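You operate a simulated robot arm through the tools that you are given. There is no shell and no other tool. Be economical: measure what you need, move in short steps, check, and stop when the job is done.

Carry out the task below with a simulated two-armed robot. There is one attempt and no reset: what you move stays moved.

## Task
Lay the clipboard on the sofa's middle and shine the little lamp on it.
Fine: it lies on the chest; lamp tilted down, swung that way and switched on.
Where things are to end (x, y in the base frame): clipboard within 60 mm of [540, -10].

Only the result counts: the job must be done as asked and must still hold three seconds after the hand-in. Knocking over, shifting, dropping, spilling or breaking anything else fails it.

## Robot
Two 7-joint arms with fingered hands on one trunk, on a base that drives. Base frame: it is fixed to the floor where the robot stands at the start and does not move with it; the origin is under the middle of the robot, x ahead of it, y to its left, z up; the surface under the hand at the start is at about z = 450. Units: mm, degrees, N and s.
The left shoulder is at the start at [70, 169, 1382], the right one opposite. Places, roughly: lamp button [700, 300, 1400]; little lamp [700, 300, 1300]; middle of the sofa seat [600, -100, 400]; something [700, 300, 1400]. Payload 3.4 kg a hand.
The tool frame of a hand sits at the grasp point between the pads (the TCP): z along the fingers, y along the line on which they close. The tips reach 23 mm beyond it. Largest opening 116 mm; the body of the gripper starts 65 mm behind the TCP. The gripper is a hand of 4 fingers: y runs from the thumb to the fingers, the wrist lies at [0, 0, -211] in the tool frame, and closing takes about 1.5 s.
Orientation is that of the tool frame in the base frame, as [roll, pitch, yaw] about the fixed x, y, z axes, in that order (R = Rz(yaw) Ry(pitch) Rx(roll)). With the fingers straight down and closing along the base's y, the tool's x points along the base's -x, its y along +y and its z along -z.

## Interface
- The arms move only by the tool jog_arm. It takes "left_steps", "right_steps" or both (then of equal length, played together; a hand with none holds still); each is a list of rows, each a list of 6 numbers: the shift along the base's x, y, z in mm, then the turn, a rotation vector about the base's x, y, z in degrees. In form: [[tx, ty, tz, rx, ry, rz], ...]. A call has 1 to 10 rows; each row shifts and turns the commanded pose from where the row before left it. "left_grip" and "right_grip" are, for a hand that has rows, the opening, from 0 (shut) to 1 (fully open), set as the call begins (left out, the last holds). Each row takes 0.2 s and may step no farther than 50 mm and 8.6 degrees from the row before; otherwise, or with a gripper value out of range, the whole call is refused. Where a pose cannot be reached the arm comes as near as it can. A force on the tool above 90 N (or 10 N above the force at the start of the call, whichever is more), or a blocked arm, ends the call early, and 0.2 s more pass. The fingers move at their own pace (about 153 mm/s each) and stop on an object; they squeeze with about 24 N. The grip force told is the motor's: it shows also when the fingers shut on nothing. Time passes only in rows, and 0.2 s behind the last, so rows that do not move let the fingers close. It gives the time, the measured TCP pose, the force on the tool (base axes), the opening and the grip force at its end, in the units of the frame above (readings bear some noise), with the torque about the TCP (base axes, N m) and any sound that the robot's microphone picked up.
- Cameras (640 x 400 px; columns grow to the right, rows downward): "scene" is now at [137.5, 20.9, 1615.3]; the picture's right is [0.24, -0.97, 0.00], its down [-0.52, -0.13, -0.85] and it looks along [0.82, 0.21, -0.53] (base axes); focal length 214 px, centre (320, 200). "left" rides on the left gripper at [-69, 1, -90] in its tool frame; the picture's right is [-0.01, -1.00, 0.00], its down [0.79, -0.01, -0.61] and it looks along [0.61, -0.01, 0.79] (tool axes); focal length 251 px, centre (320, 200). "right" rides on the right gripper at [69, 0, -90] in its tool frame; the picture's right is [-0.01, 1.00, 0.00], its down [-0.79, -0.01, -0.61] and it looks along [-0.61, -0.01, 0.79] (tool axes); focal length 251 px, centre (320, 200). There is no depth. A picture from a camera that has moved, and an enlarged one, comes with that camera's place and axes in the base frame and with its lens.
- get_image(camera): a new picture of that camera. No time passes.
- lift_body(by): slides the trunk up (or, below 0, down) by that many mm; the arms and the scene camera ride with it, the base frame stays. It gives what a move gives, with no picture.
- drive_base(legs): drives the robot by 1 to 6 legs, each [ahead, left, turn to the left] in mm, mm and degrees, along the robot's own axes; the way and the turn of a leg run together, so that a leg with both is an arc; at most 1500 mm and 180 degrees a leg. The arms and the cameras ride along, it lands a little off, and it stops where it bumps. It gives what a move gives.
- curl_fingers(finger1, finger2, finger3, thumb_bend, hand): sets how far each is bent, from 0 (flat) to 1 (curled in); at 0.3 the hand is open as for a grip, at 0.7 the pads meet at the TCP. One left out holds its place. A second passes; each finger stops where it meets its share of the squeeze, and holds until it gets a number again. A gripper value or a shape takes the hand back. It gives what a move gives, with no picture; readings hold the bend of each and the force on the fingers (four entries, about 0 where the hand has none), thumb and palm.
- set_grasp(shape, hand): the hand has 4 fingers and takes this shape, open, in about a second: jaw (thumb against the fingers, like two jaws); tri (thumb and two fingers); tip (a fingertip pinch); poke (one finger out to press); point (the index stretched); flat (the hand flat); cup (the hand cupped); fist (a fist). The gripper value then closes the fingers along that shape, each until it touches; the sizes above hold for jaw. It gives what a move gives, with no picture.
- aim_head(pan, tilt): turns the head with the scene camera to pan (to the left, within 86 degrees either way) and tilt (down, from -29 to 69), counted from straight ahead of the robot. It gives what a move gives.
- close_up(camera, box): a new picture of the part [left, top, right, bottom] of that camera's present view, enlarged. No time passes.
- close_job(): hands the job in; it is judged then, once.

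Work in short steps. Places have to be worked out from the pictures, the camera data and where the tool is seen: move nearer, look again, correct. Check each grasp and each placing, and mend what went wrong. You have 120 turns and 108 pictures in all, those below and enlarged ones among them. Open the grippers and draw the arms clear of the work before you hand the job in, unless the task says otherwise; then end with one line.

The tools are called after "Emit:" as name(argument=value, ...) on one line, values as JSON. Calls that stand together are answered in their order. jog_arm: Moves the arms, as the interface text tells. Its arguments: {"type":"object","properties":{"left_steps":{"type":"array","items":{"type":"array","items":{"type":"number"}}},"left_grip":{"type":"number"},"right_steps":{"type":"array","items":{"type":"array","items":{"type":"number"}}},"right_grip":{"type":"number"}},"required":[]} The other tools are called the same way: lift_body (by) slides the trunk up or down; set_grasp (shape, hand) gives the hand a shape; curl_fingers (finger1, finger2, finger3, thumb_bend, hand) moves the fingers one by one; drive_base (legs) drives the base; aim_head (pan, tilt) turns the head that bears the scene camera; get_image (camera) takes a picture; close_up (camera, box) takes an enlarged picture of a part of a camera's view; close_job () hands the job in.

At the start:

```text
time: 0.0
left_tool_pos: [438.2, 361.6, 1503.9]
left_ee_rot: [-180.0, 0.0, -179.9]
left_force: [0.4, -0.5, 0.3]
left_ft_torque: [0.02, 0.0, -0.01]
left_opening: 115.7
left_grasp_force: 0.0
left_shape: jaw
left_bend: [0.3, 0.3, 0.3, 0.3]
left_finger forces: [0.0, 0.1, 0.0, 0.0, 0.1, 0.0]
right_tool_pos: [346.1, -38.4, 1574.8]
right_ee_rot: [180.0, 0.0, 180.0]
right_force: [0.4, 1.1, -0.1]
right_ft_torque: [0.03, 0.0, 0.03]
right_opening: 116.1
right_grasp_force: 0.1
right_shape: jaw
right_bend: [0.3, 0.3, 0.3, 0.3]
right_finger forces: [0.1, 0.0, 0.0, 0.0, 0.1, 0.0]
trunk travel left (down, up): [-889.0, 51.0]
robot x, y, heading: [-1.2, 1.1, -0.1]
head pan, tilt: [14.1, 32.2]
```

scene: 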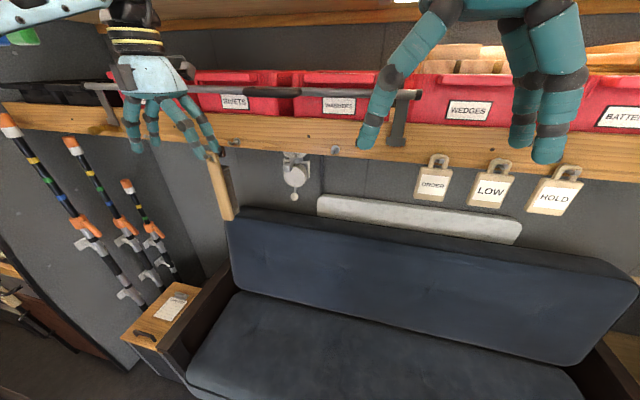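
right: 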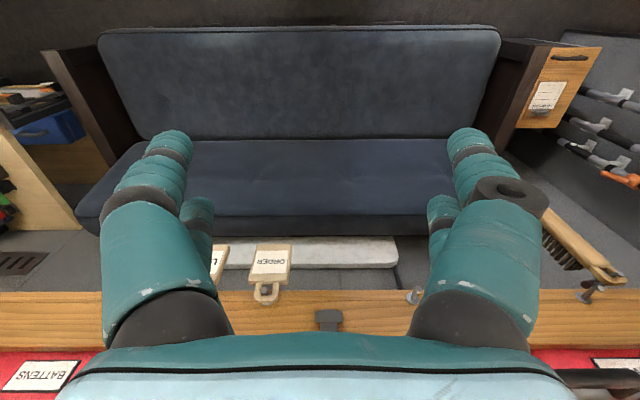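
left: 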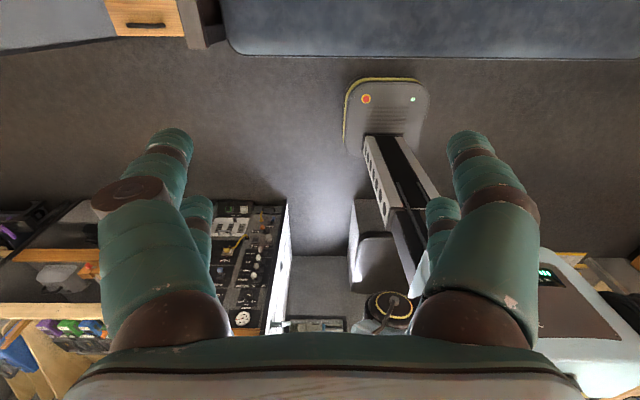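

The clipboard seems to lie on the small wooden chest left of the sofa, and the lamp hangs on the wall beneath the shelf. I enlarge both.

Emit:
close_up(camera="scene", box=[110, 260, 250, 350])

Emit:
close_up(camera="scene", box=[200, 120, 360, 220])

```text
4.44 times, centred on (180, 305) of scene
camera zoom: at [137.5, 20.9, 1615.3], right [0.24, -0.97, 0.0], down [-0.52, -0.13, -0.85], along [0.82, 0.21, -0.53], focal length 953 px, centre (942, -267)
```

zoom: 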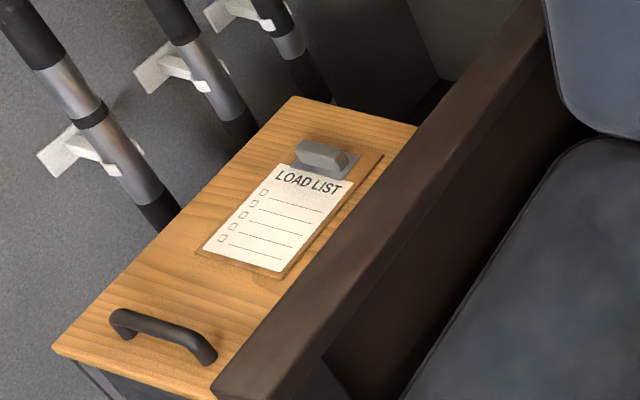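

```text
4.00 times, centred on (280, 170) of scene
camera zoom: at [137.5, 20.9, 1615.3], right [0.24, -0.97, 0.0], down [-0.52, -0.13, -0.85], along [0.82, 0.21, -0.53], focal length 858 px, centre (480, 320)
```

zoom: 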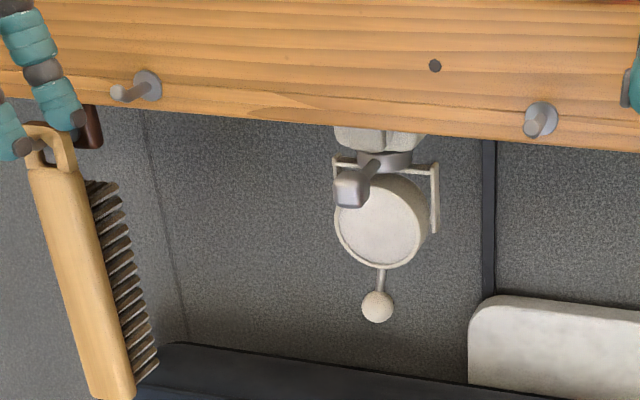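

The clipboard seems to lie at around [590, 930] on the chest, left of the sofa's arm. Before driving that way I look left to check the path.

Emit:
aim_head(pan=65, tilt=35)

Emit:
get_image(camera="scene")

```text
time: 1.2
left_tool_pos: [437.3, 361.1, 1502.7]
left_ee_rot: [180.0, 0.1, -179.9]
left_force: [0.3, 0.2, -0.4]
left_ft_torque: [-0.02, 0.0, -0.03]
left_opening: 115.9
left_grasp_force: 0.0
left_shape: jaw
left_bend: [0.3, 0.3, 0.3, 0.3]
left_finger forces: [0.0, 0.0, 0.1, 0.1, 0.1, 0.0]
right_tool_pos: [344.8, -37.4, 1574.7]
right_ee_rot: [-179.9, 0.0, 180.0]
right_force: [-0.3, 0.3, -0.4]
right_ft_torque: [0.01, -0.02, 0.01]
right_opening: 116.1
right_grasp_force: 0.0
right_shape: jaw
right_bend: [0.3, 0.3, 0.3, 0.3]
right_finger forces: [0.0, 0.0, 0.1, 0.1, 0.1, 0.0]
trunk travel left (down, up): [-889.0, 51.0]
robot x, y, heading: [0.9, 0.3, 0.2]
head pan, tilt: [65.0, 35.0]
```

```text
102 pictures are left
camera scene: at [88.1, 78.8, 1611.0], right [0.91, -0.42, 0.0], down [-0.24, -0.52, -0.82], along [0.35, 0.74, -0.57], focal length 214 px, centre (320, 200)
```

scene: 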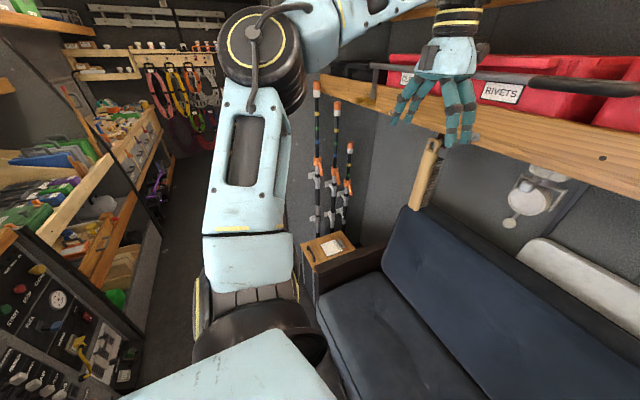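

The aisle to the left is clear. I drive 600 mm left, keeping my distance to the sofa.

Emit:
drive_base(legs=[[0, 600, 0]])

Emit:
aim_head(pan=25, tilt=50)

Emit:
get_image(camera="scene")

Emit:
get_image(camera="left")

Emit:
get_image(camera="right")

```text
time: 4.6
left_tool_pos: [434.6, 969.6, 1505.6]
left_ee_rot: [180.0, 0.1, -179.7]
left_force: [-0.1, 0.0, 0.5]
left_ft_torque: [-0.01, 0.04, 0.03]
left_opening: 115.9
left_grasp_force: 0.1
left_shape: jaw
left_bend: [0.3, 0.3, 0.3, 0.3]
left_finger forces: [0.0, 0.1, 0.0, 0.0, 0.0, 0.0]
right_tool_pos: [344.3, 568.8, 1574.6]
right_ee_rot: [179.9, 0.1, -179.9]
right_force: [1.4, -0.2, 0.7]
right_ft_torque: [0.03, 0.01, 0.0]
right_opening: 115.8
right_grasp_force: 0.1
right_shape: jaw
right_bend: [0.3, 0.3, 0.3, 0.3]
right_finger forces: [0.0, 0.1, 0.1, 0.1, 0.0, 0.0]
trunk travel left (down, up): [-889.0, 51.0]
robot x, y, heading: [-2.7, 611.7, -0.0]
head pan, tilt: [65.0, 35.0]
```

```text
time: 5.7
left_tool_pos: [435.7, 970.7, 1504.2]
left_ee_rot: [-179.9, -0.1, -179.8]
left_force: [0.2, 0.4, -0.4]
left_ft_torque: [0.01, 0.02, -0.03]
left_opening: 115.7
left_grasp_force: 0.1
left_shape: jaw
left_bend: [0.3, 0.3, 0.3, 0.3]
left_finger forces: [0.0, 0.1, 0.0, 0.0, 0.0, 0.0]
right_tool_pos: [343.7, 572.0, 1575.2]
right_ee_rot: [180.0, 0.1, -179.8]
right_force: [-1.1, 0.1, -0.4]
right_ft_torque: [0.0, -0.02, 0.03]
right_opening: 116.0
right_grasp_force: 0.0
right_shape: jaw
right_bend: [0.3, 0.3, 0.3, 0.3]
right_finger forces: [0.1, 0.0, 0.0, 0.1, 0.0, 0.0]
trunk travel left (down, up): [-889.0, 51.0]
robot x, y, heading: [-1.3, 611.7, 0.1]
head pan, tilt: [25.0, 50.0]
```

```text
101 pictures are left
camera scene: at [119.3, 640.2, 1589.3], right [0.43, -0.9, 0.0], down [-0.69, -0.33, -0.64], along [0.58, 0.27, -0.77], focal length 214 px, centre (320, 200)
```

scene: 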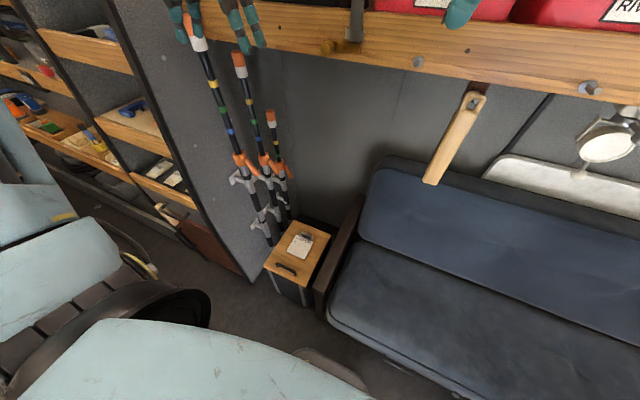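

```text
100 pictures are left
camera left: at [504.1, 971.7, 1595.1], right [0.01, -1.0, 0.0], down [-0.79, -0.01, 0.61], along [-0.61, -0.01, -0.79], focal length 251 px, centre (320, 200)
```

left: 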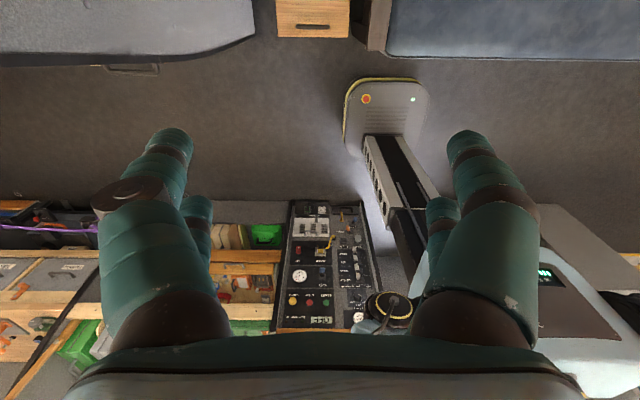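

```text
99 pictures are left
camera right: at [275.7, 570.5, 1665.6], right [0.01, 1.0, 0.0], down [0.79, 0.0, 0.61], along [0.61, 0.0, -0.79], focal length 251 px, centre (320, 200)
```

right: 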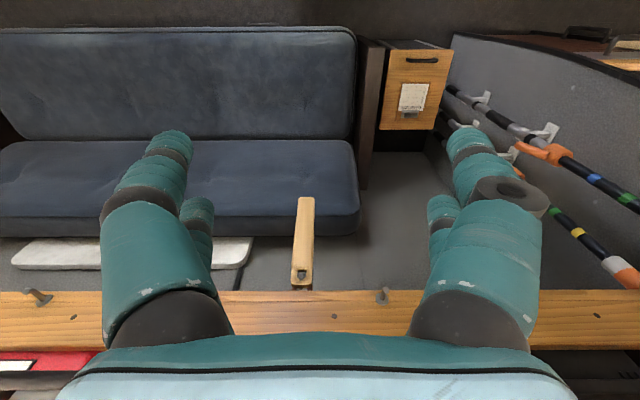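

Triangulated, the clipboard lies at about [600, 985, 475], with its clip at the far end. I lower the trunk by 450 so the left arm can reach down, then look again.

Emit:
lift_body(by=-450)

Emit:
aim_head(pan=32, tilt=42)

Emit:
get_image(camera="scene")

```text
refused: -450 is not a number from -400 to 400
```

```text
time: 6.4
left_tool_pos: [435.8, 971.9, 1503.6]
left_ee_rot: [179.9, 0.0, -179.8]
left_force: [-0.1, 0.0, 0.1]
left_ft_torque: [-0.02, 0.02, -0.03]
left_opening: 116.1
left_grasp_force: 0.0
left_shape: jaw
left_bend: [0.3, 0.3, 0.3, 0.3]
left_finger forces: [0.0, 0.0, 0.1, 0.1, 0.1, 0.0]
right_tool_pos: [344.0, 570.9, 1574.3]
right_ee_rot: [180.0, 0.0, -179.9]
right_force: [-0.1, -0.1, 0.5]
right_ft_torque: [-0.01, 0.01, -0.01]
right_opening: 115.8
right_grasp_force: 0.2
right_shape: jaw
right_bend: [0.3, 0.3, 0.3, 0.3]
right_finger forces: [0.0, 0.0, 0.1, 0.0, 0.0, 0.1]
trunk travel left (down, up): [-889.0, 51.0]
robot x, y, heading: [1.5, 605.0, 0.1]
head pan, tilt: [32.0, 42.0]
```

```text
98 pictures are left
camera scene: at [120.4, 651.7, 1600.5], right [0.53, -0.85, 0.0], down [-0.57, -0.36, -0.74], along [0.63, 0.4, -0.67], focal length 214 px, centre (320, 200)
```

scene: 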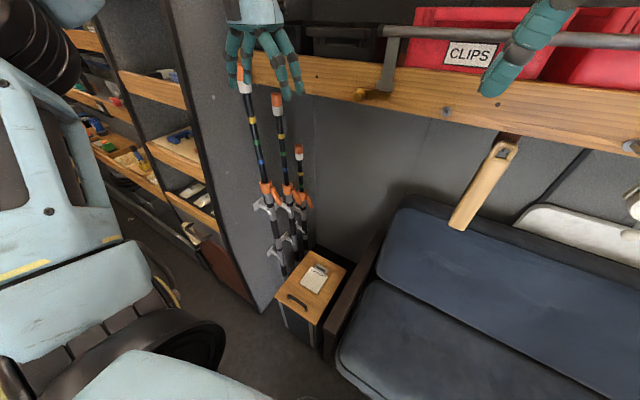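

Steps of up to 400 are allowed, so I lower by 400 and look at the chest.

Emit:
lift_body(by=-400)

Emit:
get_image(camera="scene")

```text
time: 10.2
left_tool_pos: [435.2, 970.7, 1102.7]
left_ee_rot: [-180.0, 0.0, -179.8]
left_force: [0.4, -0.2, 0.0]
left_ft_torque: [-0.01, -0.03, -0.03]
left_opening: 116.0
left_grasp_force: 0.2
left_shape: jaw
left_bend: [0.3, 0.3, 0.3, 0.3]
left_finger forces: [0.0, 0.0, 0.0, 0.0, 0.0, 0.0]
right_tool_pos: [343.9, 570.8, 1175.2]
right_ee_rot: [-180.0, 0.0, -179.8]
right_force: [0.1, 0.2, 0.1]
right_ft_torque: [0.02, -0.02, -0.03]
right_opening: 116.0
right_grasp_force: 0.0
right_shape: jaw
right_bend: [0.3, 0.3, 0.3, 0.3]
right_finger forces: [0.0, 0.0, 0.0, 0.1, 0.1, 0.0]
trunk travel left (down, up): [-489.0, 451.0]
robot x, y, heading: [-2.6, 605.2, -0.3]
head pan, tilt: [32.0, 42.0]
```

```text
97 pictures are left
camera scene: at [120.3, 651.5, 1200.5], right [0.53, -0.85, 0.0], down [-0.57, -0.36, -0.74], along [0.63, 0.4, -0.67], focal length 214 px, centre (320, 200)
```

scene: 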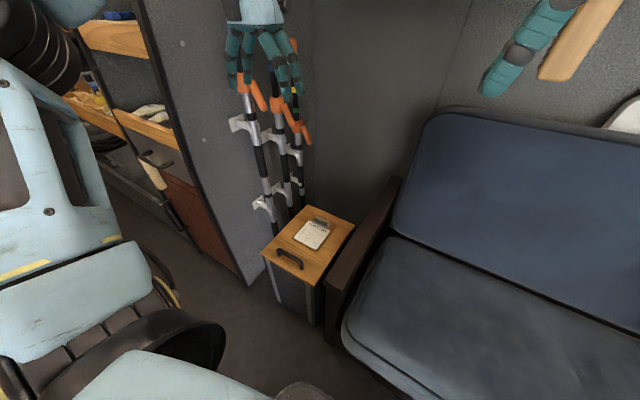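

Now a close-up of the clipboard to get its corners and its clip.

Emit:
close_up(camera="scene", box=[250, 190, 370, 290])

```text
4.00 times, centred on (310, 240) of scene
camera zoom: at [120.3, 651.5, 1200.5], right [0.53, -0.85, 0.0], down [-0.57, -0.36, -0.74], along [0.63, 0.4, -0.67], focal length 858 px, centre (360, 40)
```

zoom: 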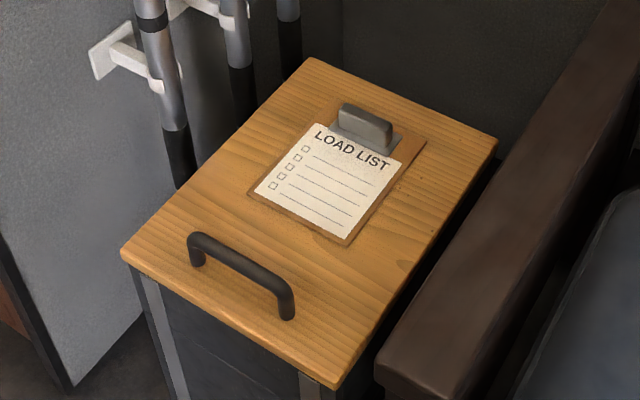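

The board spans about x 537–700, y 933–1054, and its clip bar (long along y) is centred near [665, 992]. I will pinch the clip across x, so I turn the left hand by -90° while moving it forward and down.

Emit:
jog_arm(left_steps=[[10, 0, -30, 0, 0, -8.5], [10, 0, -30, 0, 0, -8.5], [10, 0, -30, 0, 0, -8.5], [10, 0, -30, 0, 0, -8.5], [10, 0, -30, 0, 0, -8.5], [10, 0, -30, 0, 0, -8.5], [10, 0, -30, 0, 0, -8.5], [10, 0, -30, 0, 0, -8.5], [10, 0, -30, 0, 0, -8.5], [10, 0, -30, 0, 0, -8.5]])

Emit:
get_image(camera="scene")

```text
time: 12.4
left_tool_pos: [535.4, 972.6, 803.7]
left_ee_rot: [-179.9, 0.0, 95.0]
left_force: [0.0, -0.2, -0.5]
left_ft_torque: [0.01, 0.03, 0.02]
left_opening: 115.9
left_grasp_force: 0.1
left_shape: jaw
left_bend: [0.3, 0.3, 0.3, 0.3]
left_finger forces: [0.0, 0.0, 0.1, 0.1, 0.0, 0.0]
right_tool_pos: [344.8, 571.9, 1175.6]
right_ee_rot: [179.9, 0.0, -179.8]
right_force: [0.1, -0.2, 0.2]
right_ft_torque: [0.02, 0.0, 0.0]
right_opening: 116.0
right_grasp_force: 0.0
right_shape: jaw
right_bend: [0.3, 0.3, 0.3, 0.3]
right_finger forces: [0.0, 0.1, 0.0, 0.1, 0.0, 0.0]
trunk travel left (down, up): [-489.0, 451.0]
robot x, y, heading: [-0.0, 609.8, 0.2]
head pan, tilt: [32.0, 42.0]
```

```text
95 pictures are left
camera scene: at [121.2, 651.7, 1200.4], right [0.53, -0.85, 0.0], down [-0.57, -0.36, -0.74], along [0.63, 0.4, -0.67], focal length 214 px, centre (320, 200)
```

scene: 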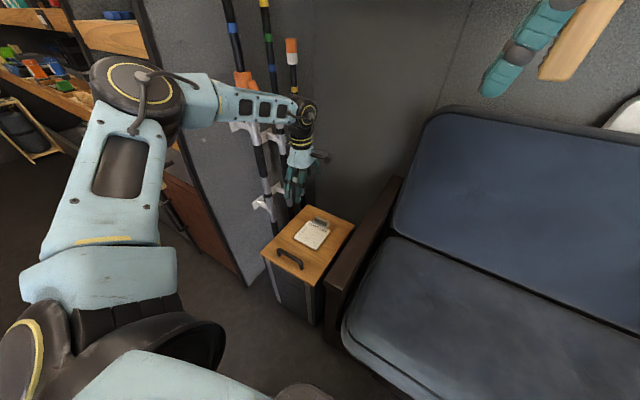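

The turn works. I go on over the clip, to about [665, 992, 610], and look with the left camera.

Emit:
jog_arm(left_steps=[[26, 4, -39, 0, 0, -5], [26, 4, -39, 0, 0, 0], [26, 4, -39, 0, 0, 0], [26, 4, -39, 0, 0, 0], [26, 4, -39, 0, 0, 0]])

Emit:
get_image(camera="left")

Emit:
close_up(camera="scene", box=[220, 120, 400, 290])

```text
time: 13.6
left_tool_pos: [553.0, 975.0, 681.5]
left_ee_rot: [179.9, 0.0, 90.3]
left_force: [-0.2, -0.1, 0.2]
left_ft_torque: [-0.01, 0.01, -0.01]
left_opening: 115.8
left_grasp_force: 0.1
left_shape: jaw
left_bend: [0.3, 0.3, 0.3, 0.3]
left_finger forces: [0.0, 0.0, 0.0, 0.0, 0.0, 0.0]
left hand out of reach, approached as far as the arm can: row 2, 3, 4, 5
right_tool_pos: [343.5, 571.2, 1174.4]
right_ee_rot: [-180.0, 0.0, -179.8]
right_force: [-0.7, -0.2, 0.7]
right_ft_torque: [0.01, 0.02, 0.01]
right_opening: 116.1
right_grasp_force: 0.1
right_shape: jaw
right_bend: [0.3, 0.3, 0.3, 0.3]
right_finger forces: [0.0, 0.1, 0.1, 0.0, 0.1, 0.0]
trunk travel left (down, up): [-489.0, 451.0]
robot x, y, heading: [2.4, 609.2, 0.3]
head pan, tilt: [32.0, 42.0]
```

```text
94 pictures are left
camera left: at [553.1, 905.3, 772.6], right [-1.0, -0.01, 0.0], down [-0.01, 0.79, 0.61], along [-0.01, 0.61, -0.79], focal length 251 px, centre (320, 200)
```

left: 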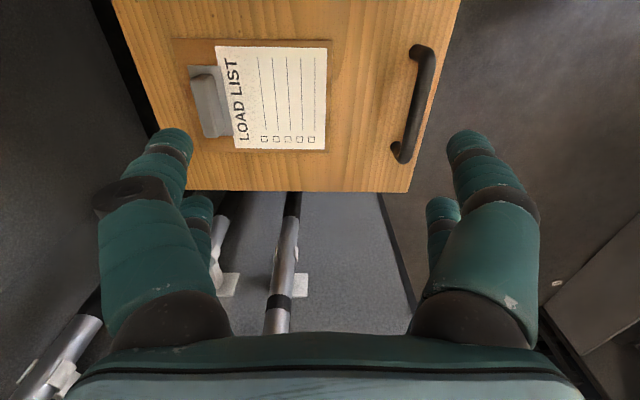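

```text
2.35 times, centred on (310, 205) of scene
camera zoom: at [120.1, 651.5, 1200.5], right [0.53, -0.85, 0.0], down [-0.57, -0.36, -0.74], along [0.63, 0.4, -0.67], focal length 505 px, centre (344, 188)
```

zoom: 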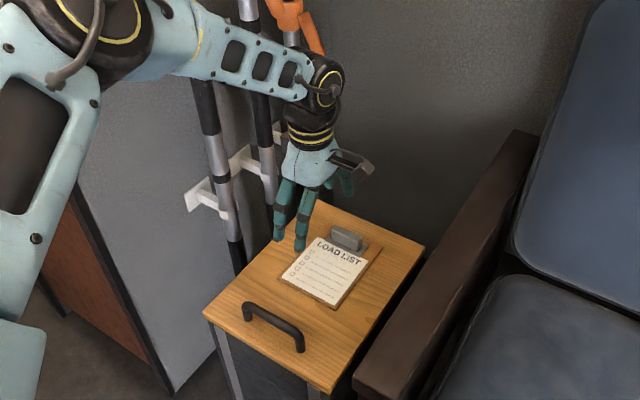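

The arm reaches its limit before the clip, so I draw it back and move the robot left and slightly forward.

Emit:
jog_arm(left_steps=[[-40, -30, 50, 0, 0, 0], [-40, -30, 50, 0, 0, 0], [-40, -30, 50, 0, 0, 0], [-40, -30, 50, 0, 0, 0], [-40, -30, 50, 0, 0, 0]])

Emit:
drive_base(legs=[[0, 170, 0], [70, 0, 0]])

Emit:
lift_body(by=-120)

Emit:
get_image(camera="scene")

```text
refused: row 1 steps farther than a row can; nothing moved
```

```text
time: 15.7
left_tool_pos: [627.9, 1139.8, 680.4]
left_ee_rot: [180.0, 0.1, 90.0]
left_force: [-0.1, 0.3, 0.8]
left_ft_torque: [0.01, -0.02, 0.03]
left_opening: 115.8
left_grasp_force: 0.1
left_shape: jaw
left_bend: [0.3, 0.3, 0.3, 0.3]
left_finger forces: [0.1, 0.1, 0.0, 0.1, 0.1, 0.0]
right_tool_pos: [415.8, 737.6, 1174.2]
right_ee_rot: [180.0, 0.0, 179.9]
right_force: [0.5, 0.3, -0.1]
right_ft_torque: [0.01, 0.03, 0.0]
right_opening: 115.6
right_grasp_force: 0.1
right_shape: jaw
right_bend: [0.3, 0.3, 0.3, 0.3]
right_finger forces: [0.0, 0.0, 0.0, 0.0, 0.0, 0.0]
trunk travel left (down, up): [-489.0, 451.0]
robot x, y, heading: [66.0, 776.2, -0.3]
head pan, tilt: [32.0, 42.0]
```

```text
time: 17.2
left_tool_pos: [625.7, 1138.9, 560.5]
left_ee_rot: [179.9, -0.1, 89.9]
left_force: [-0.7, -0.4, -0.4]
left_ft_torque: [-0.02, 0.0, 0.0]
left_opening: 116.0
left_grasp_force: 0.1
left_shape: jaw
left_bend: [0.3, 0.3, 0.3, 0.3]
left_finger forces: [0.0, 0.0, 0.0, 0.0, 0.1, 0.0]
right_tool_pos: [415.9, 737.8, 1055.4]
right_ee_rot: [180.0, -0.1, 179.9]
right_force: [-0.2, -0.1, 0.1]
right_ft_torque: [0.01, -0.01, -0.02]
right_opening: 115.9
right_grasp_force: 0.1
right_shape: jaw
right_bend: [0.3, 0.3, 0.3, 0.3]
right_finger forces: [0.0, 0.1, 0.0, 0.1, 0.0, 0.1]
trunk travel left (down, up): [-369.0, 571.0]
robot x, y, heading: [71.8, 778.3, -0.2]
head pan, tilt: [32.0, 42.0]
```

```text
92 pictures are left
camera scene: at [192.0, 818.9, 1080.5], right [0.53, -0.85, 0.0], down [-0.57, -0.35, -0.74], along [0.63, 0.39, -0.67], focal length 214 px, centre (320, 200)
```

scene: 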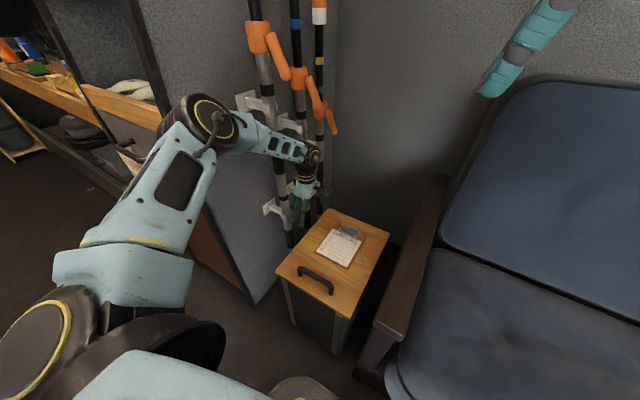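

The jog was refused (step too long), yet the drive and lowering touched nothing. Now the hand is left of the clipboard, so I move it right over the clip and a bit up.

Emit:
jog_arm(left_steps=[[0, -37, 15, 0, 0, 0], [10, -37, 10, 0, 0, 0], [14, -37, 0, 0, 0, 0], [14, -36, 0, 0, 0, 0]])

Emit:
get_image(camera="left")

Emit:
close_up(camera="scene", box=[260, 150, 420, 300])

```text
time: 18.2
left_tool_pos: [618.2, 1013.5, 609.5]
left_ee_rot: [179.7, 0.0, 90.0]
left_force: [-0.2, -0.3, -0.1]
left_ft_torque: [0.01, 0.02, -0.01]
left_opening: 115.7
left_grasp_force: 0.0
left_shape: jaw
left_bend: [0.3, 0.3, 0.3, 0.3]
left_finger forces: [0.0, 0.0, 0.0, 0.0, 0.0, 0.0]
left hand out of reach, approached as far as the arm can: row 2, 3, 4
right_tool_pos: [415.1, 737.4, 1054.7]
right_ee_rot: [-180.0, -0.1, 179.9]
right_force: [0.4, 0.6, -0.4]
right_ft_torque: [0.01, 0.02, 0.0]
right_opening: 115.6
right_grasp_force: 0.1
right_shape: jaw
right_bend: [0.3, 0.3, 0.3, 0.3]
right_finger forces: [0.1, 0.0, 0.0, 0.1, 0.0, 0.0]
trunk travel left (down, up): [-369.0, 571.0]
robot x, y, heading: [68.0, 774.8, -0.1]
head pan, tilt: [32.0, 42.0]
```

```text
91 pictures are left
camera left: at [618.7, 945.0, 700.3], right [-1.0, -0.01, 0.0], down [-0.01, 0.79, 0.61], along [0.0, 0.61, -0.79], focal length 251 px, centre (320, 200)
```

left: 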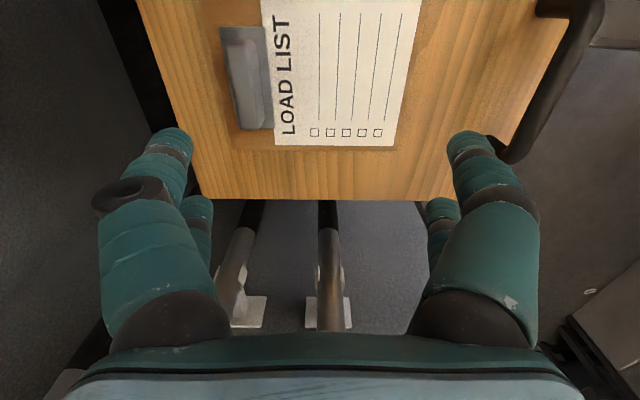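

```text
2.67 times, centred on (340, 225) of scene
camera zoom: at [192.1, 818.7, 1080.5], right [0.53, -0.85, 0.0], down [-0.57, -0.35, -0.74], along [0.63, 0.39, -0.67], focal length 572 px, centre (267, 133)
```

zoom: 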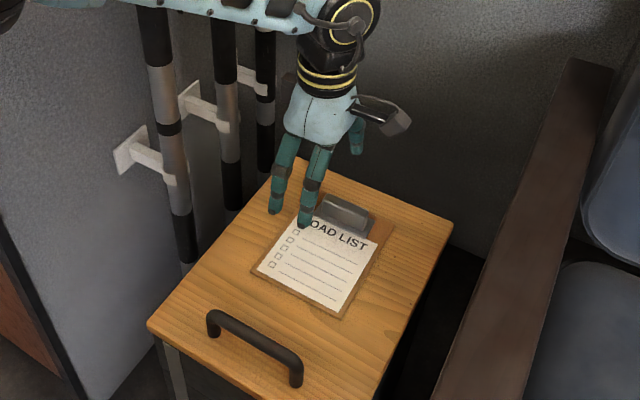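

The arm's limit shows again: I need the shoulder closer and lower. I look down at the base front to see the gap to the sofa.

Emit:
aim_head(pan=0, tilt=69)

Emit:
get_image(camera="scene")

Emit:
get_image(camera="right")

```text
time: 19.2
left_tool_pos: [618.6, 1015.2, 608.0]
left_ee_rot: [179.8, 0.1, 90.0]
left_force: [-0.6, 0.4, 0.2]
left_ft_torque: [0.02, 0.0, 0.0]
left_opening: 116.1
left_grasp_force: 0.1
left_shape: jaw
left_bend: [0.3, 0.3, 0.3, 0.3]
left_finger forces: [0.0, 0.0, 0.0, 0.1, 0.0, 0.0]
right_tool_pos: [414.8, 737.0, 1054.5]
right_ee_rot: [-179.9, 0.0, 179.8]
right_force: [0.7, 0.0, 0.5]
right_ft_torque: [-0.04, 0.02, -0.01]
right_opening: 115.9
right_grasp_force: 0.1
right_shape: jaw
right_bend: [0.3, 0.3, 0.3, 0.3]
right_finger forces: [0.1, 0.0, 0.0, 0.0, 0.0, 0.1]
trunk travel left (down, up): [-369.0, 571.0]
robot x, y, heading: [69.8, 775.5, 0.1]
head pan, tilt: [0.0, 68.8]
```

```text
89 pictures are left
camera scene: at [177.2, 774.7, 1047.4], right [0.0, -1.0, 0.0], down [-0.93, 0.0, -0.36], along [0.36, 0.0, -0.93], focal length 214 px, centre (320, 200)
```

scene: 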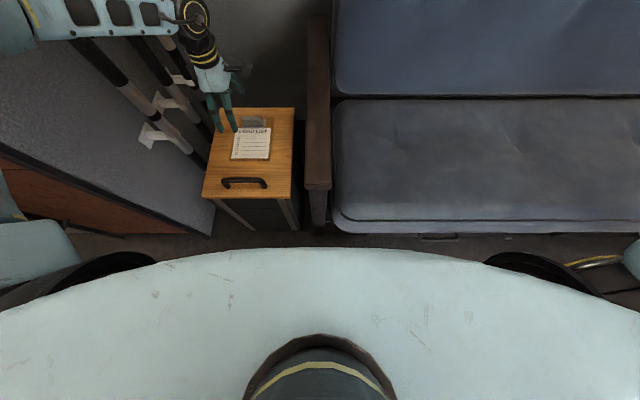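

```text
88 pictures are left
camera right: at [347.1, 736.6, 1145.5], right [0.01, 1.0, 0.0], down [0.79, -0.01, 0.61], along [0.61, -0.01, -0.79], focal length 251 px, centre (320, 200)
```

right: 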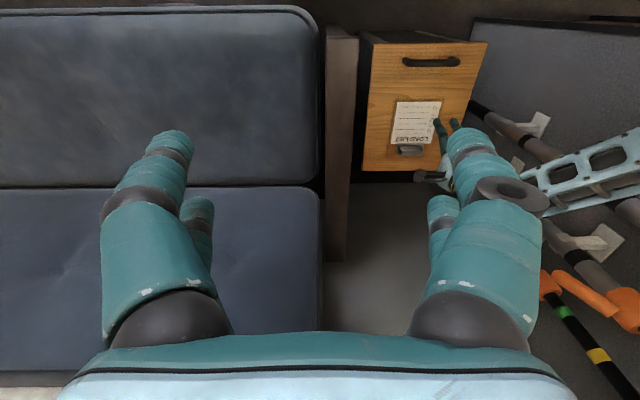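

The elbow still looks strongly bent, so the limit is probably the wrist with the shoulder this low. I raise the trunk 200 and try again to reach over the clip and down.

Emit:
lift_body(by=200)

Emit:
jog_arm(left_steps=[[10, -5, -45, 0, 0, 0], [10, -5, -45, 0, 0, 0], [10, -5, -45, 0, 0, 0], [10, -5, -45, 0, 0, 0]])

```text
time: 21.3
left_tool_pos: [619.2, 1014.9, 808.5]
left_ee_rot: [179.7, 0.1, 89.9]
left_force: [-1.2, 1.2, -0.1]
left_ft_torque: [0.01, 0.01, 0.03]
left_opening: 116.0
left_grasp_force: 0.0
left_shape: jaw
left_bend: [0.3, 0.3, 0.3, 0.3]
left_finger forces: [0.0, 0.1, 0.0, 0.0, 0.0, 0.0]
right_tool_pos: [415.4, 737.4, 1254.2]
right_ee_rot: [180.0, 0.0, 179.9]
right_force: [0.2, 1.4, 1.1]
right_ft_torque: [0.02, 0.02, 0.0]
right_opening: 115.8
right_grasp_force: 0.0
right_shape: jaw
right_bend: [0.3, 0.3, 0.3, 0.3]
right_finger forces: [0.0, 0.0, 0.0, 0.1, 0.0, 0.2]
trunk travel left (down, up): [-569.0, 371.0]
robot x, y, heading: [68.7, 777.3, -0.2]
head pan, tilt: [0.0, 68.8]
```

```text
time: 22.3
left_tool_pos: [562.5, 1044.5, 711.8]
left_ee_rot: [179.6, 0.0, 89.9]
left_force: [-0.9, 0.3, 0.0]
left_ft_torque: [-0.03, -0.03, -0.01]
left_opening: 115.7
left_grasp_force: 0.0
left_shape: jaw
left_bend: [0.3, 0.3, 0.3, 0.3]
left_finger forces: [0.1, 0.1, 0.0, 0.0, 0.0, 0.1]
left hand out of reach, approached as far as the arm can: row 1, 2, 3, 4
right_tool_pos: [415.3, 736.3, 1255.6]
right_ee_rot: [180.0, 0.0, 180.0]
right_force: [0.2, 0.4, 0.5]
right_ft_torque: [0.02, 0.0, 0.01]
right_opening: 116.0
right_grasp_force: 0.1
right_shape: jaw
right_bend: [0.3, 0.3, 0.3, 0.3]
right_finger forces: [0.1, 0.0, 0.2, 0.0, 0.1, 0.0]
trunk travel left (down, up): [-569.0, 371.0]
robot x, y, heading: [67.4, 776.8, 0.1]
head pan, tilt: [0.0, 68.8]
```

Still limited, so the arm posture itself matters. I look at how the arm stands.

Emit:
aim_head(pan=45, tilt=35)

Emit:
get_image(camera="scene")

```text
time: 23.4
left_tool_pos: [562.5, 1043.4, 712.1]
left_ee_rot: [179.8, 0.1, 89.9]
left_force: [-0.1, -0.3, 0.3]
left_ft_torque: [-0.02, -0.01, 0.02]
left_opening: 116.1
left_grasp_force: 0.1
left_shape: jaw
left_bend: [0.3, 0.3, 0.3, 0.3]
left_finger forces: [0.0, 0.0, 0.0, 0.1, 0.0, 0.1]
right_tool_pos: [415.8, 737.7, 1255.0]
right_ee_rot: [179.9, 0.0, 179.9]
right_force: [0.1, -0.3, -0.2]
right_ft_torque: [0.05, 0.0, 0.0]
right_opening: 115.7
right_grasp_force: 0.1
right_shape: jaw
right_bend: [0.3, 0.3, 0.3, 0.3]
right_finger forces: [0.0, 0.1, 0.0, 0.0, 0.0, 0.1]
trunk travel left (down, up): [-569.0, 371.0]
robot x, y, heading: [73.6, 776.4, -0.1]
head pan, tilt: [45.0, 35.0]
```

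```text
87 pictures are left
camera scene: at [183.7, 836.8, 1290.9], right [0.7, -0.71, 0.0], down [-0.41, -0.4, -0.82], along [0.58, 0.58, -0.57], focal length 214 px, centre (320, 200)
```

scene: 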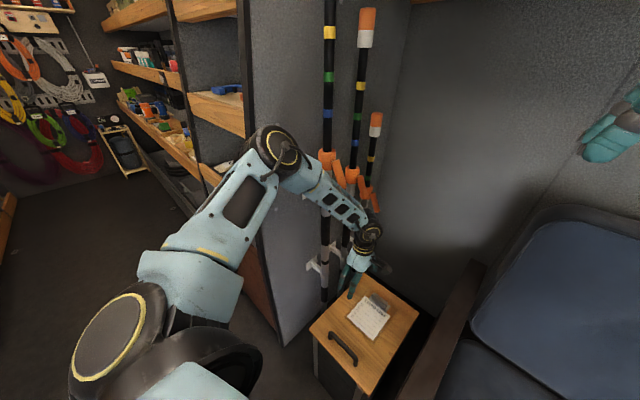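

The elbow is bent about 90°, so hand yaw probably makes the wrist hit a limit. I turn the hand back to yaw 180 here, drawing it back a little, and test the reach.

Emit:
jog_arm(left_steps=[[-5, 0, 15, 0, 0, 8.5], [-5, 0, 15, 0, 0, 8.5], [-5, 0, 15, 0, 0, 8.5], [-5, 0, 0, 0, 0, 8.5], [-5, 0, 0, 0, 0, 8.5], [-5, 0, 0, 0, 0, 8.5], [-5, 0, 0, 0, 0, 8.5], [0, 0, 0, 0, 0, 8.5], [0, 0, 0, 0, 0, 8.5], [0, 0, 0, 0, 0, 8.5]])

```text
time: 25.6
left_tool_pos: [528.7, 1046.6, 757.9]
left_ee_rot: [179.7, 0.1, 175.1]
left_force: [-0.7, 0.0, -0.9]
left_ft_torque: [0.02, 0.02, -0.01]
left_opening: 116.1
left_grasp_force: 0.1
left_shape: jaw
left_bend: [0.3, 0.3, 0.3, 0.3]
left_finger forces: [0.0, 0.0, 0.0, 0.0, 0.0, 0.0]
right_tool_pos: [416.3, 736.4, 1255.5]
right_ee_rot: [180.0, 0.0, 179.8]
right_force: [0.0, -0.1, 0.0]
right_ft_torque: [-0.04, 0.0, -0.01]
right_opening: 115.5
right_grasp_force: 0.2
right_shape: jaw
right_bend: [0.3, 0.3, 0.3, 0.3]
right_finger forces: [0.1, 0.0, 0.0, 0.1, 0.0, 0.0]
trunk travel left (down, up): [-569.0, 371.0]
robot x, y, heading: [70.0, 774.6, -0.3]
head pan, tilt: [45.0, 35.0]
```

The commanded pose follows the measured one, good. Now I test the reach at this yaw towards the clip.

Emit:
jog_arm(left_steps=[[27, -11, -20, 0, 0, 0], [27, -11, -20, 0, 0, 0], [27, -11, -20, 0, 0, 0], [27, -11, -20, 0, 0, 0], [27, -11, -20, 0, 0, 0]])

```text
time: 26.9
left_tool_pos: [573.0, 1032.4, 731.0]
left_ee_rot: [179.8, 0.2, 175.0]
left_force: [0.0, 0.7, 0.0]
left_ft_torque: [-0.02, 0.02, 0.0]
left_opening: 115.9
left_grasp_force: 0.0
left_shape: jaw
left_bend: [0.3, 0.3, 0.3, 0.3]
left_finger forces: [0.0, 0.1, 0.0, 0.0, 0.1, 0.0]
left hand out of reach, approached as far as the arm can: row 2, 3, 4, 5
right_tool_pos: [415.3, 737.0, 1255.3]
right_ee_rot: [-180.0, -0.1, 179.9]
right_force: [-0.7, -0.7, 0.2]
right_ft_torque: [0.01, 0.02, 0.01]
right_opening: 115.7
right_grasp_force: 0.1
right_shape: jaw
right_bend: [0.3, 0.3, 0.3, 0.3]
right_finger forces: [0.0, 0.1, 0.0, 0.1, 0.0, 0.0]
trunk travel left (down, up): [-569.0, 371.0]
robot x, y, heading: [70.9, 779.8, 0.1]
head pan, tilt: [45.0, 35.0]
```

Yaw makes no difference; reach grows with the target further to the arm's own side. I lift and draw back the hand, then back up a bit and turn the robot 45° to the right so the left shoulder comes forward.

Emit:
jog_arm(left_steps=[[-20, 0, 35, 0, 0, 0], [-20, 0, 35, 0, 0, 0], [-25, 0, 35, 0, 0, 0], [-25, 0, 35, 0, 0, 0], [-25, 0, 35, 0, 0, 0]])

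Emit:
drive_base(legs=[[-50, 0, 0], [0, 0, -45]])

Emit:
aim_head(pan=75, tilt=40)

Emit:
get_image(camera="scene")

```text
time: 28.1
left_tool_pos: [458.8, 1029.2, 906.7]
left_ee_rot: [179.8, 0.2, 175.0]
left_force: [-0.3, 0.5, 0.8]
left_ft_torque: [-0.01, -0.02, -0.01]
left_opening: 115.7
left_grasp_force: 0.1
left_shape: jaw
left_bend: [0.3, 0.3, 0.3, 0.3]
left_finger forces: [0.0, 0.1, 0.0, 0.0, 0.0, 0.0]
right_tool_pos: [414.0, 737.2, 1254.8]
right_ee_rot: [-180.0, 0.2, 179.9]
right_force: [-0.5, 0.0, 0.8]
right_ft_torque: [0.02, 0.01, 0.04]
right_opening: 115.7
right_grasp_force: 0.1
right_shape: jaw
right_bend: [0.3, 0.3, 0.3, 0.3]
right_finger forces: [0.0, 0.0, 0.0, 0.0, 0.0, 0.0]
trunk travel left (down, up): [-569.0, 371.0]
robot x, y, heading: [71.4, 774.9, -0.1]
head pan, tilt: [45.0, 35.0]
```

```text
time: 31.1
left_tool_pos: [472.7, 675.9, 904.5]
left_ee_rot: [179.8, 0.0, 129.2]
left_force: [0.1, 0.4, -0.9]
left_ft_torque: [0.0, -0.03, -0.01]
left_opening: 116.0
left_grasp_force: 0.0
left_shape: jaw
left_bend: [0.3, 0.3, 0.3, 0.3]
left_finger forces: [0.0, 0.0, 0.0, 0.1, 0.0, 0.0]
right_tool_pos: [234.6, 501.3, 1253.8]
right_ee_rot: [-180.0, 0.0, 134.1]
right_force: [0.3, 0.3, 0.0]
right_ft_torque: [-0.01, 0.0, -0.01]
right_opening: 115.8
right_grasp_force: 0.1
right_shape: jaw
right_bend: [0.3, 0.3, 0.3, 0.3]
right_finger forces: [0.0, 0.0, 0.1, 0.0, 0.0, 0.0]
trunk travel left (down, up): [-569.0, 371.0]
robot x, y, heading: [19.3, 775.4, -45.8]
head pan, tilt: [45.0, 35.0]
```

```text
time: 32.0
left_tool_pos: [473.3, 675.1, 904.8]
left_ee_rot: [179.8, 0.0, 129.1]
left_force: [0.5, 0.1, 0.6]
left_ft_torque: [0.02, 0.0, 0.02]
left_opening: 115.8
left_grasp_force: 0.2
left_shape: jaw
left_bend: [0.3, 0.3, 0.3, 0.3]
left_finger forces: [0.0, 0.0, 0.0, 0.0, 0.0, 0.0]
right_tool_pos: [234.8, 503.7, 1254.7]
right_ee_rot: [-180.0, 0.0, 134.2]
right_force: [0.8, 0.4, -0.2]
right_ft_torque: [-0.01, -0.02, -0.03]
right_opening: 115.9
right_grasp_force: 0.2
right_shape: jaw
right_bend: [0.3, 0.3, 0.3, 0.3]
right_finger forces: [0.1, 0.0, 0.1, 0.1, 0.0, 0.0]
trunk travel left (down, up): [-569.0, 371.0]
robot x, y, heading: [23.2, 773.8, -46.0]
head pan, tilt: [75.0, 40.0]
```

```text
86 pictures are left
camera scene: at [130.6, 780.4, 1283.5], right [0.49, -0.87, 0.0], down [-0.56, -0.31, -0.77], along [0.67, 0.37, -0.64], focal length 214 px, centre (320, 200)
```

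scene: 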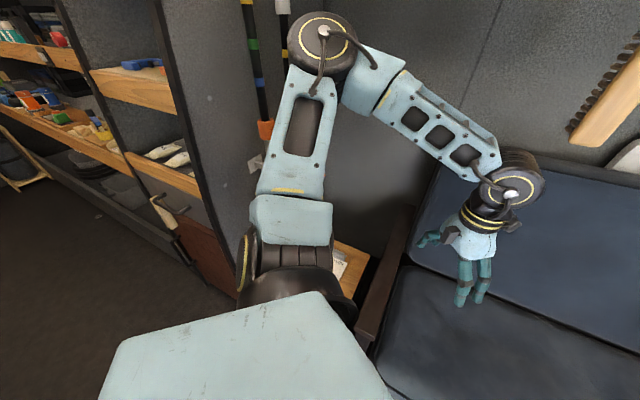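

Turned without contact. Now I swing the left hand left/forward over the chest with yaw 90, staying high.

Emit:
jog_arm(left_steps=[[21, 35, -6, 0, 0, -4.3], [21, 35, -6, 0, 0, -4.3], [21, 35, -6, 0, 0, -4.3], [21, 35, -6, 0, 0, -4.3], [21, 35, -6, 0, 0, -4.3], [21, 35, -6, 0, 0, -4.3], [21, 35, -6, 0, 0, -4.3], [21, 35, -6, 0, 0, -4.3], [23, 37, -6, 0, 0, -4.6]])

```text
time: 34.0
left_tool_pos: [664.9, 992.5, 850.4]
left_ee_rot: [179.8, 0.1, 90.3]
left_force: [0.8, -0.5, 0.4]
left_ft_torque: [-0.02, 0.03, 0.0]
left_opening: 115.9
left_grasp_force: 0.1
left_shape: jaw
left_bend: [0.3, 0.3, 0.3, 0.3]
left_finger forces: [0.0, 0.1, 0.0, 0.0, 0.1, 0.1]
right_tool_pos: [234.7, 503.0, 1255.9]
right_ee_rot: [180.0, 0.0, 134.0]
right_force: [-0.7, 0.5, 0.5]
right_ft_torque: [-0.02, -0.01, 0.02]
right_opening: 115.6
right_grasp_force: 0.0
right_shape: jaw
right_bend: [0.3, 0.3, 0.3, 0.3]
right_finger forces: [0.0, 0.0, 0.1, 0.1, 0.1, 0.1]
trunk travel left (down, up): [-569.0, 371.0]
robot x, y, heading: [23.0, 778.7, -45.9]
head pan, tilt: [75.0, 40.0]
```

Reached [665, 992, 850]. I lower the trunk by 250, which brings the hand straight down over the clip, then look.

Emit:
lift_body(by=-250)

Emit:
get_image(camera="left")

Emit:
get_image(camera="scene")

```text
time: 36.6
left_tool_pos: [663.8, 991.4, 601.0]
left_ee_rot: [179.8, -0.1, 90.2]
left_force: [0.3, -0.2, 0.7]
left_ft_torque: [0.0, 0.01, 0.01]
left_opening: 115.8
left_grasp_force: 0.0
left_shape: jaw
left_bend: [0.3, 0.3, 0.3, 0.3]
left_finger forces: [0.0, 0.1, 0.1, 0.1, 0.0, 0.1]
right_tool_pos: [233.7, 501.4, 1005.0]
right_ee_rot: [-180.0, 0.0, 134.1]
right_force: [0.3, -0.4, 0.0]
right_ft_torque: [-0.02, 0.02, -0.01]
right_opening: 115.9
right_grasp_force: 0.0
right_shape: jaw
right_bend: [0.3, 0.3, 0.3, 0.3]
right_finger forces: [0.1, 0.0, 0.0, 0.0, 0.1, 0.1]
trunk travel left (down, up): [-319.0, 621.0]
robot x, y, heading: [20.9, 776.5, -45.5]
head pan, tilt: [75.0, 40.0]
```

```text
85 pictures are left
camera left: at [664.3, 922.6, 692.4], right [-1.0, -0.01, 0.0], down [-0.01, 0.8, 0.61], along [0.0, 0.61, -0.8], focal length 251 px, centre (320, 200)
```

left: 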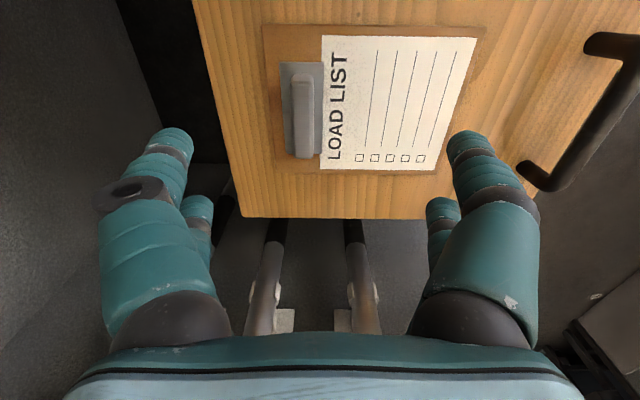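

```text
84 pictures are left
camera scene: at [130.4, 780.5, 1033.5], right [0.49, -0.87, 0.0], down [-0.56, -0.31, -0.77], along [0.67, 0.37, -0.64], focal length 214 px, centre (320, 200)
```

scene: 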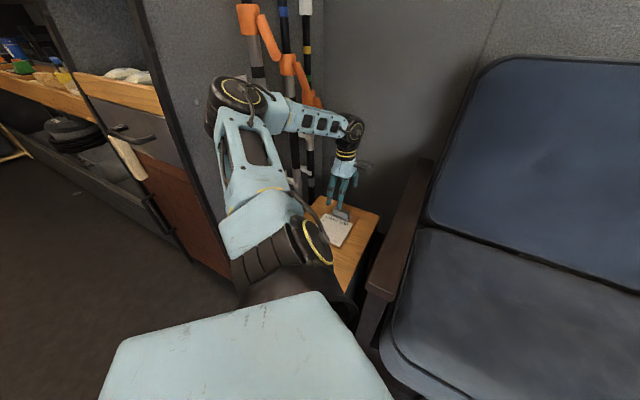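

From this view the clip bar is centred at about [680, 988]. I shift 16 mm in x and descend to z 540, then check.

Emit:
jog_arm(left_steps=[[8, -1, -15, 0, 0, 0], [8, -1, -15, 0, 0, 0], [0, 0, -15, 0, 0, 0], [0, 0, -15, 0, 0, 0]])

Emit:
get_image(camera="left")

Emit:
close_up(camera="scene", box=[300, 140, 400, 260])

```text
time: 37.6
left_tool_pos: [682.4, 988.9, 539.8]
left_ee_rot: [179.7, -0.1, 90.2]
left_force: [-0.3, -0.3, 0.1]
left_ft_torque: [-0.01, 0.0, -0.04]
left_opening: 115.7
left_grasp_force: 0.1
left_shape: jaw
left_bend: [0.3, 0.3, 0.3, 0.3]
left_finger forces: [0.0, 0.1, 0.0, 0.1, 0.1, 0.1]
right_tool_pos: [234.4, 502.8, 1004.7]
right_ee_rot: [-179.9, -0.1, 134.1]
right_force: [0.3, 0.6, 1.0]
right_ft_torque: [0.04, 0.01, 0.02]
right_opening: 115.8
right_grasp_force: 0.1
right_shape: jaw
right_bend: [0.3, 0.3, 0.3, 0.3]
right_finger forces: [0.1, 0.0, 0.0, 0.0, 0.0, 0.0]
trunk travel left (down, up): [-319.0, 621.0]
robot x, y, heading: [19.8, 774.0, -45.9]
head pan, tilt: [75.0, 40.0]
```

```text
83 pictures are left
camera left: at [681.5, 919.7, 630.8], right [-1.0, -0.01, 0.0], down [-0.01, 0.8, 0.61], along [0.0, 0.61, -0.8], focal length 251 px, centre (320, 200)
```

left: 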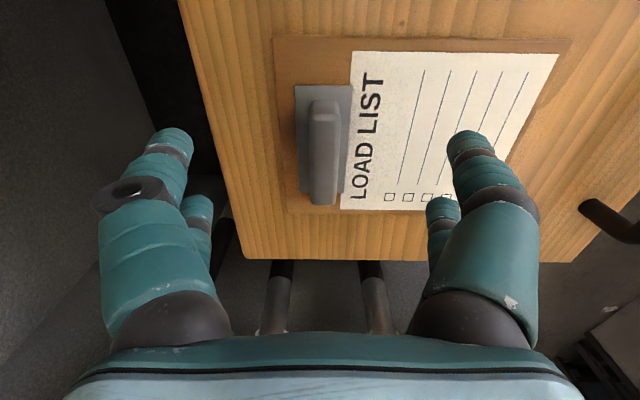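

```text
3.33 times, centred on (350, 200) of scene
camera zoom: at [130.7, 780.5, 1033.4], right [0.49, -0.87, 0.0], down [-0.56, -0.31, -0.77], along [0.67, 0.37, -0.64], focal length 715 px, centre (220, 200)
```

zoom: 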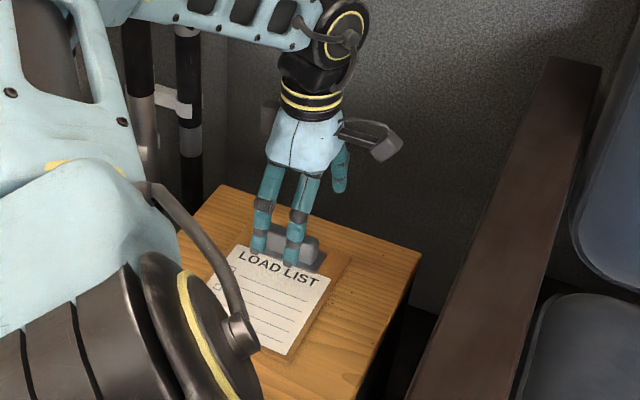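

The clip is centred under the hand. I descend 30 mm more and look.

Emit:
jog_arm(left_steps=[[0, 0, -10, 0, 0, 0], [0, 0, -10, 0, 0, 0], [0, 0, -8, 0, 0, 0]])

Emit:
get_image(camera="left")

Emit:
close_up(camera="scene", box=[320, 170, 380, 230])

```text
time: 38.4
left_tool_pos: [678.9, 989.5, 513.9]
left_ee_rot: [179.8, 0.0, 90.1]
left_force: [0.3, 0.3, -0.4]
left_ft_torque: [0.01, 0.01, 0.03]
left_opening: 115.8
left_grasp_force: 0.1
left_shape: jaw
left_bend: [0.3, 0.3, 0.3, 0.3]
left_finger forces: [0.0, 0.0, 0.0, 0.0, 0.0, 0.0]
right_tool_pos: [233.3, 502.1, 1005.4]
right_ee_rot: [180.0, 0.0, 134.1]
right_force: [-0.4, 0.6, 0.5]
right_ft_torque: [0.0, -0.03, 0.03]
right_opening: 115.9
right_grasp_force: 0.0
right_shape: jaw
right_bend: [0.3, 0.3, 0.3, 0.3]
right_finger forces: [0.0, 0.0, 0.0, 0.0, 0.0, 0.1]
trunk travel left (down, up): [-319.0, 621.0]
robot x, y, heading: [21.1, 772.8, -45.9]
head pan, tilt: [75.0, 40.0]
```

```text
81 pictures are left
camera left: at [679.9, 920.1, 604.1], right [-1.0, -0.01, 0.0], down [-0.01, 0.79, 0.61], along [0.0, 0.61, -0.79], focal length 251 px, centre (320, 200)
```

left: 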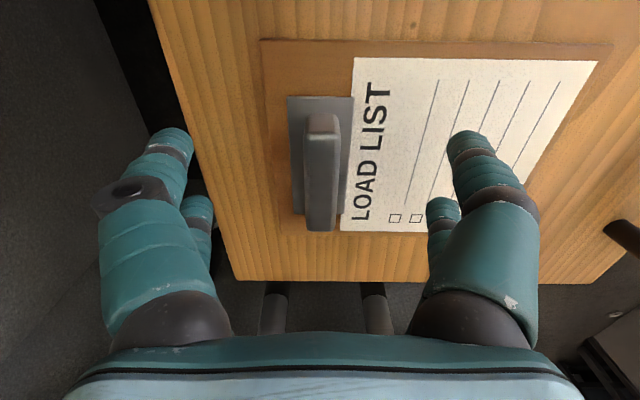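

```text
6.67 times, centred on (350, 200) of scene
camera zoom: at [130.6, 780.5, 1033.4], right [0.49, -0.87, 0.0], down [-0.56, -0.31, -0.77], along [0.67, 0.37, -0.64], focal length 1430 px, centre (120, 200)
```

zoom: 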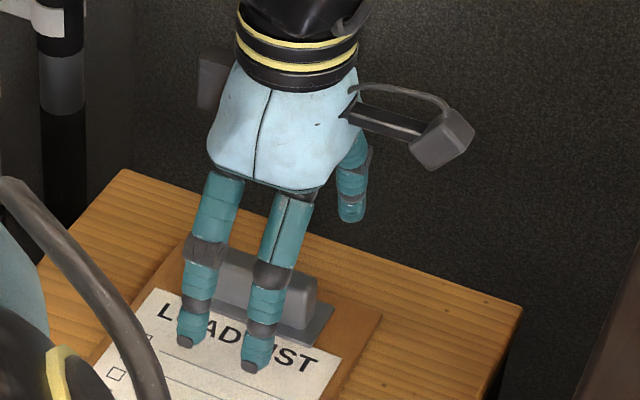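

The fingers straddle the clip. I descend in small steps, watching the force for touching the board.

Emit:
jog_arm(left_steps=[[1, 0, -4, 0, 0, 0], [1, 0, -4, 0, 0, 0]])

Emit:
close_up(camera="scene", box=[320, 170, 380, 230])

```text
time: 39.0
left_tool_pos: [682.1, 989.1, 504.4]
left_ee_rot: [179.8, 0.0, 90.2]
left_force: [0.2, 0.8, 0.0]
left_ft_torque: [0.0, 0.02, 0.01]
left_opening: 115.7
left_grasp_force: 0.0
left_shape: jaw
left_bend: [0.3, 0.3, 0.3, 0.3]
left_finger forces: [0.0, 0.1, 0.0, 0.0, 0.1, 0.0]
right_tool_pos: [234.0, 501.9, 1004.7]
right_ee_rot: [179.9, 0.0, 134.1]
right_force: [0.1, -0.3, -0.2]
right_ft_torque: [0.01, -0.03, 0.01]
right_opening: 115.9
right_grasp_force: 0.1
right_shape: jaw
right_bend: [0.3, 0.3, 0.3, 0.3]
right_finger forces: [0.0, 0.1, 0.1, 0.1, 0.1, 0.1]
trunk travel left (down, up): [-319.0, 621.0]
robot x, y, heading: [19.3, 775.8, -46.1]
head pan, tilt: [75.0, 40.0]
```

```text
6.67 times, centred on (350, 200) of scene
camera zoom: at [130.5, 780.5, 1033.4], right [0.49, -0.87, 0.0], down [-0.56, -0.31, -0.77], along [0.67, 0.37, -0.64], focal length 1430 px, centre (120, 200)
```

zoom: 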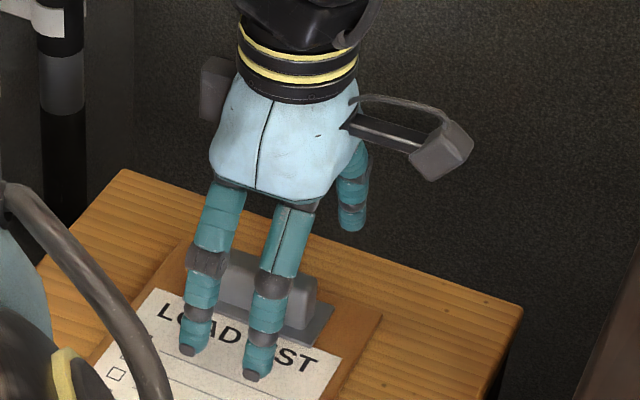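

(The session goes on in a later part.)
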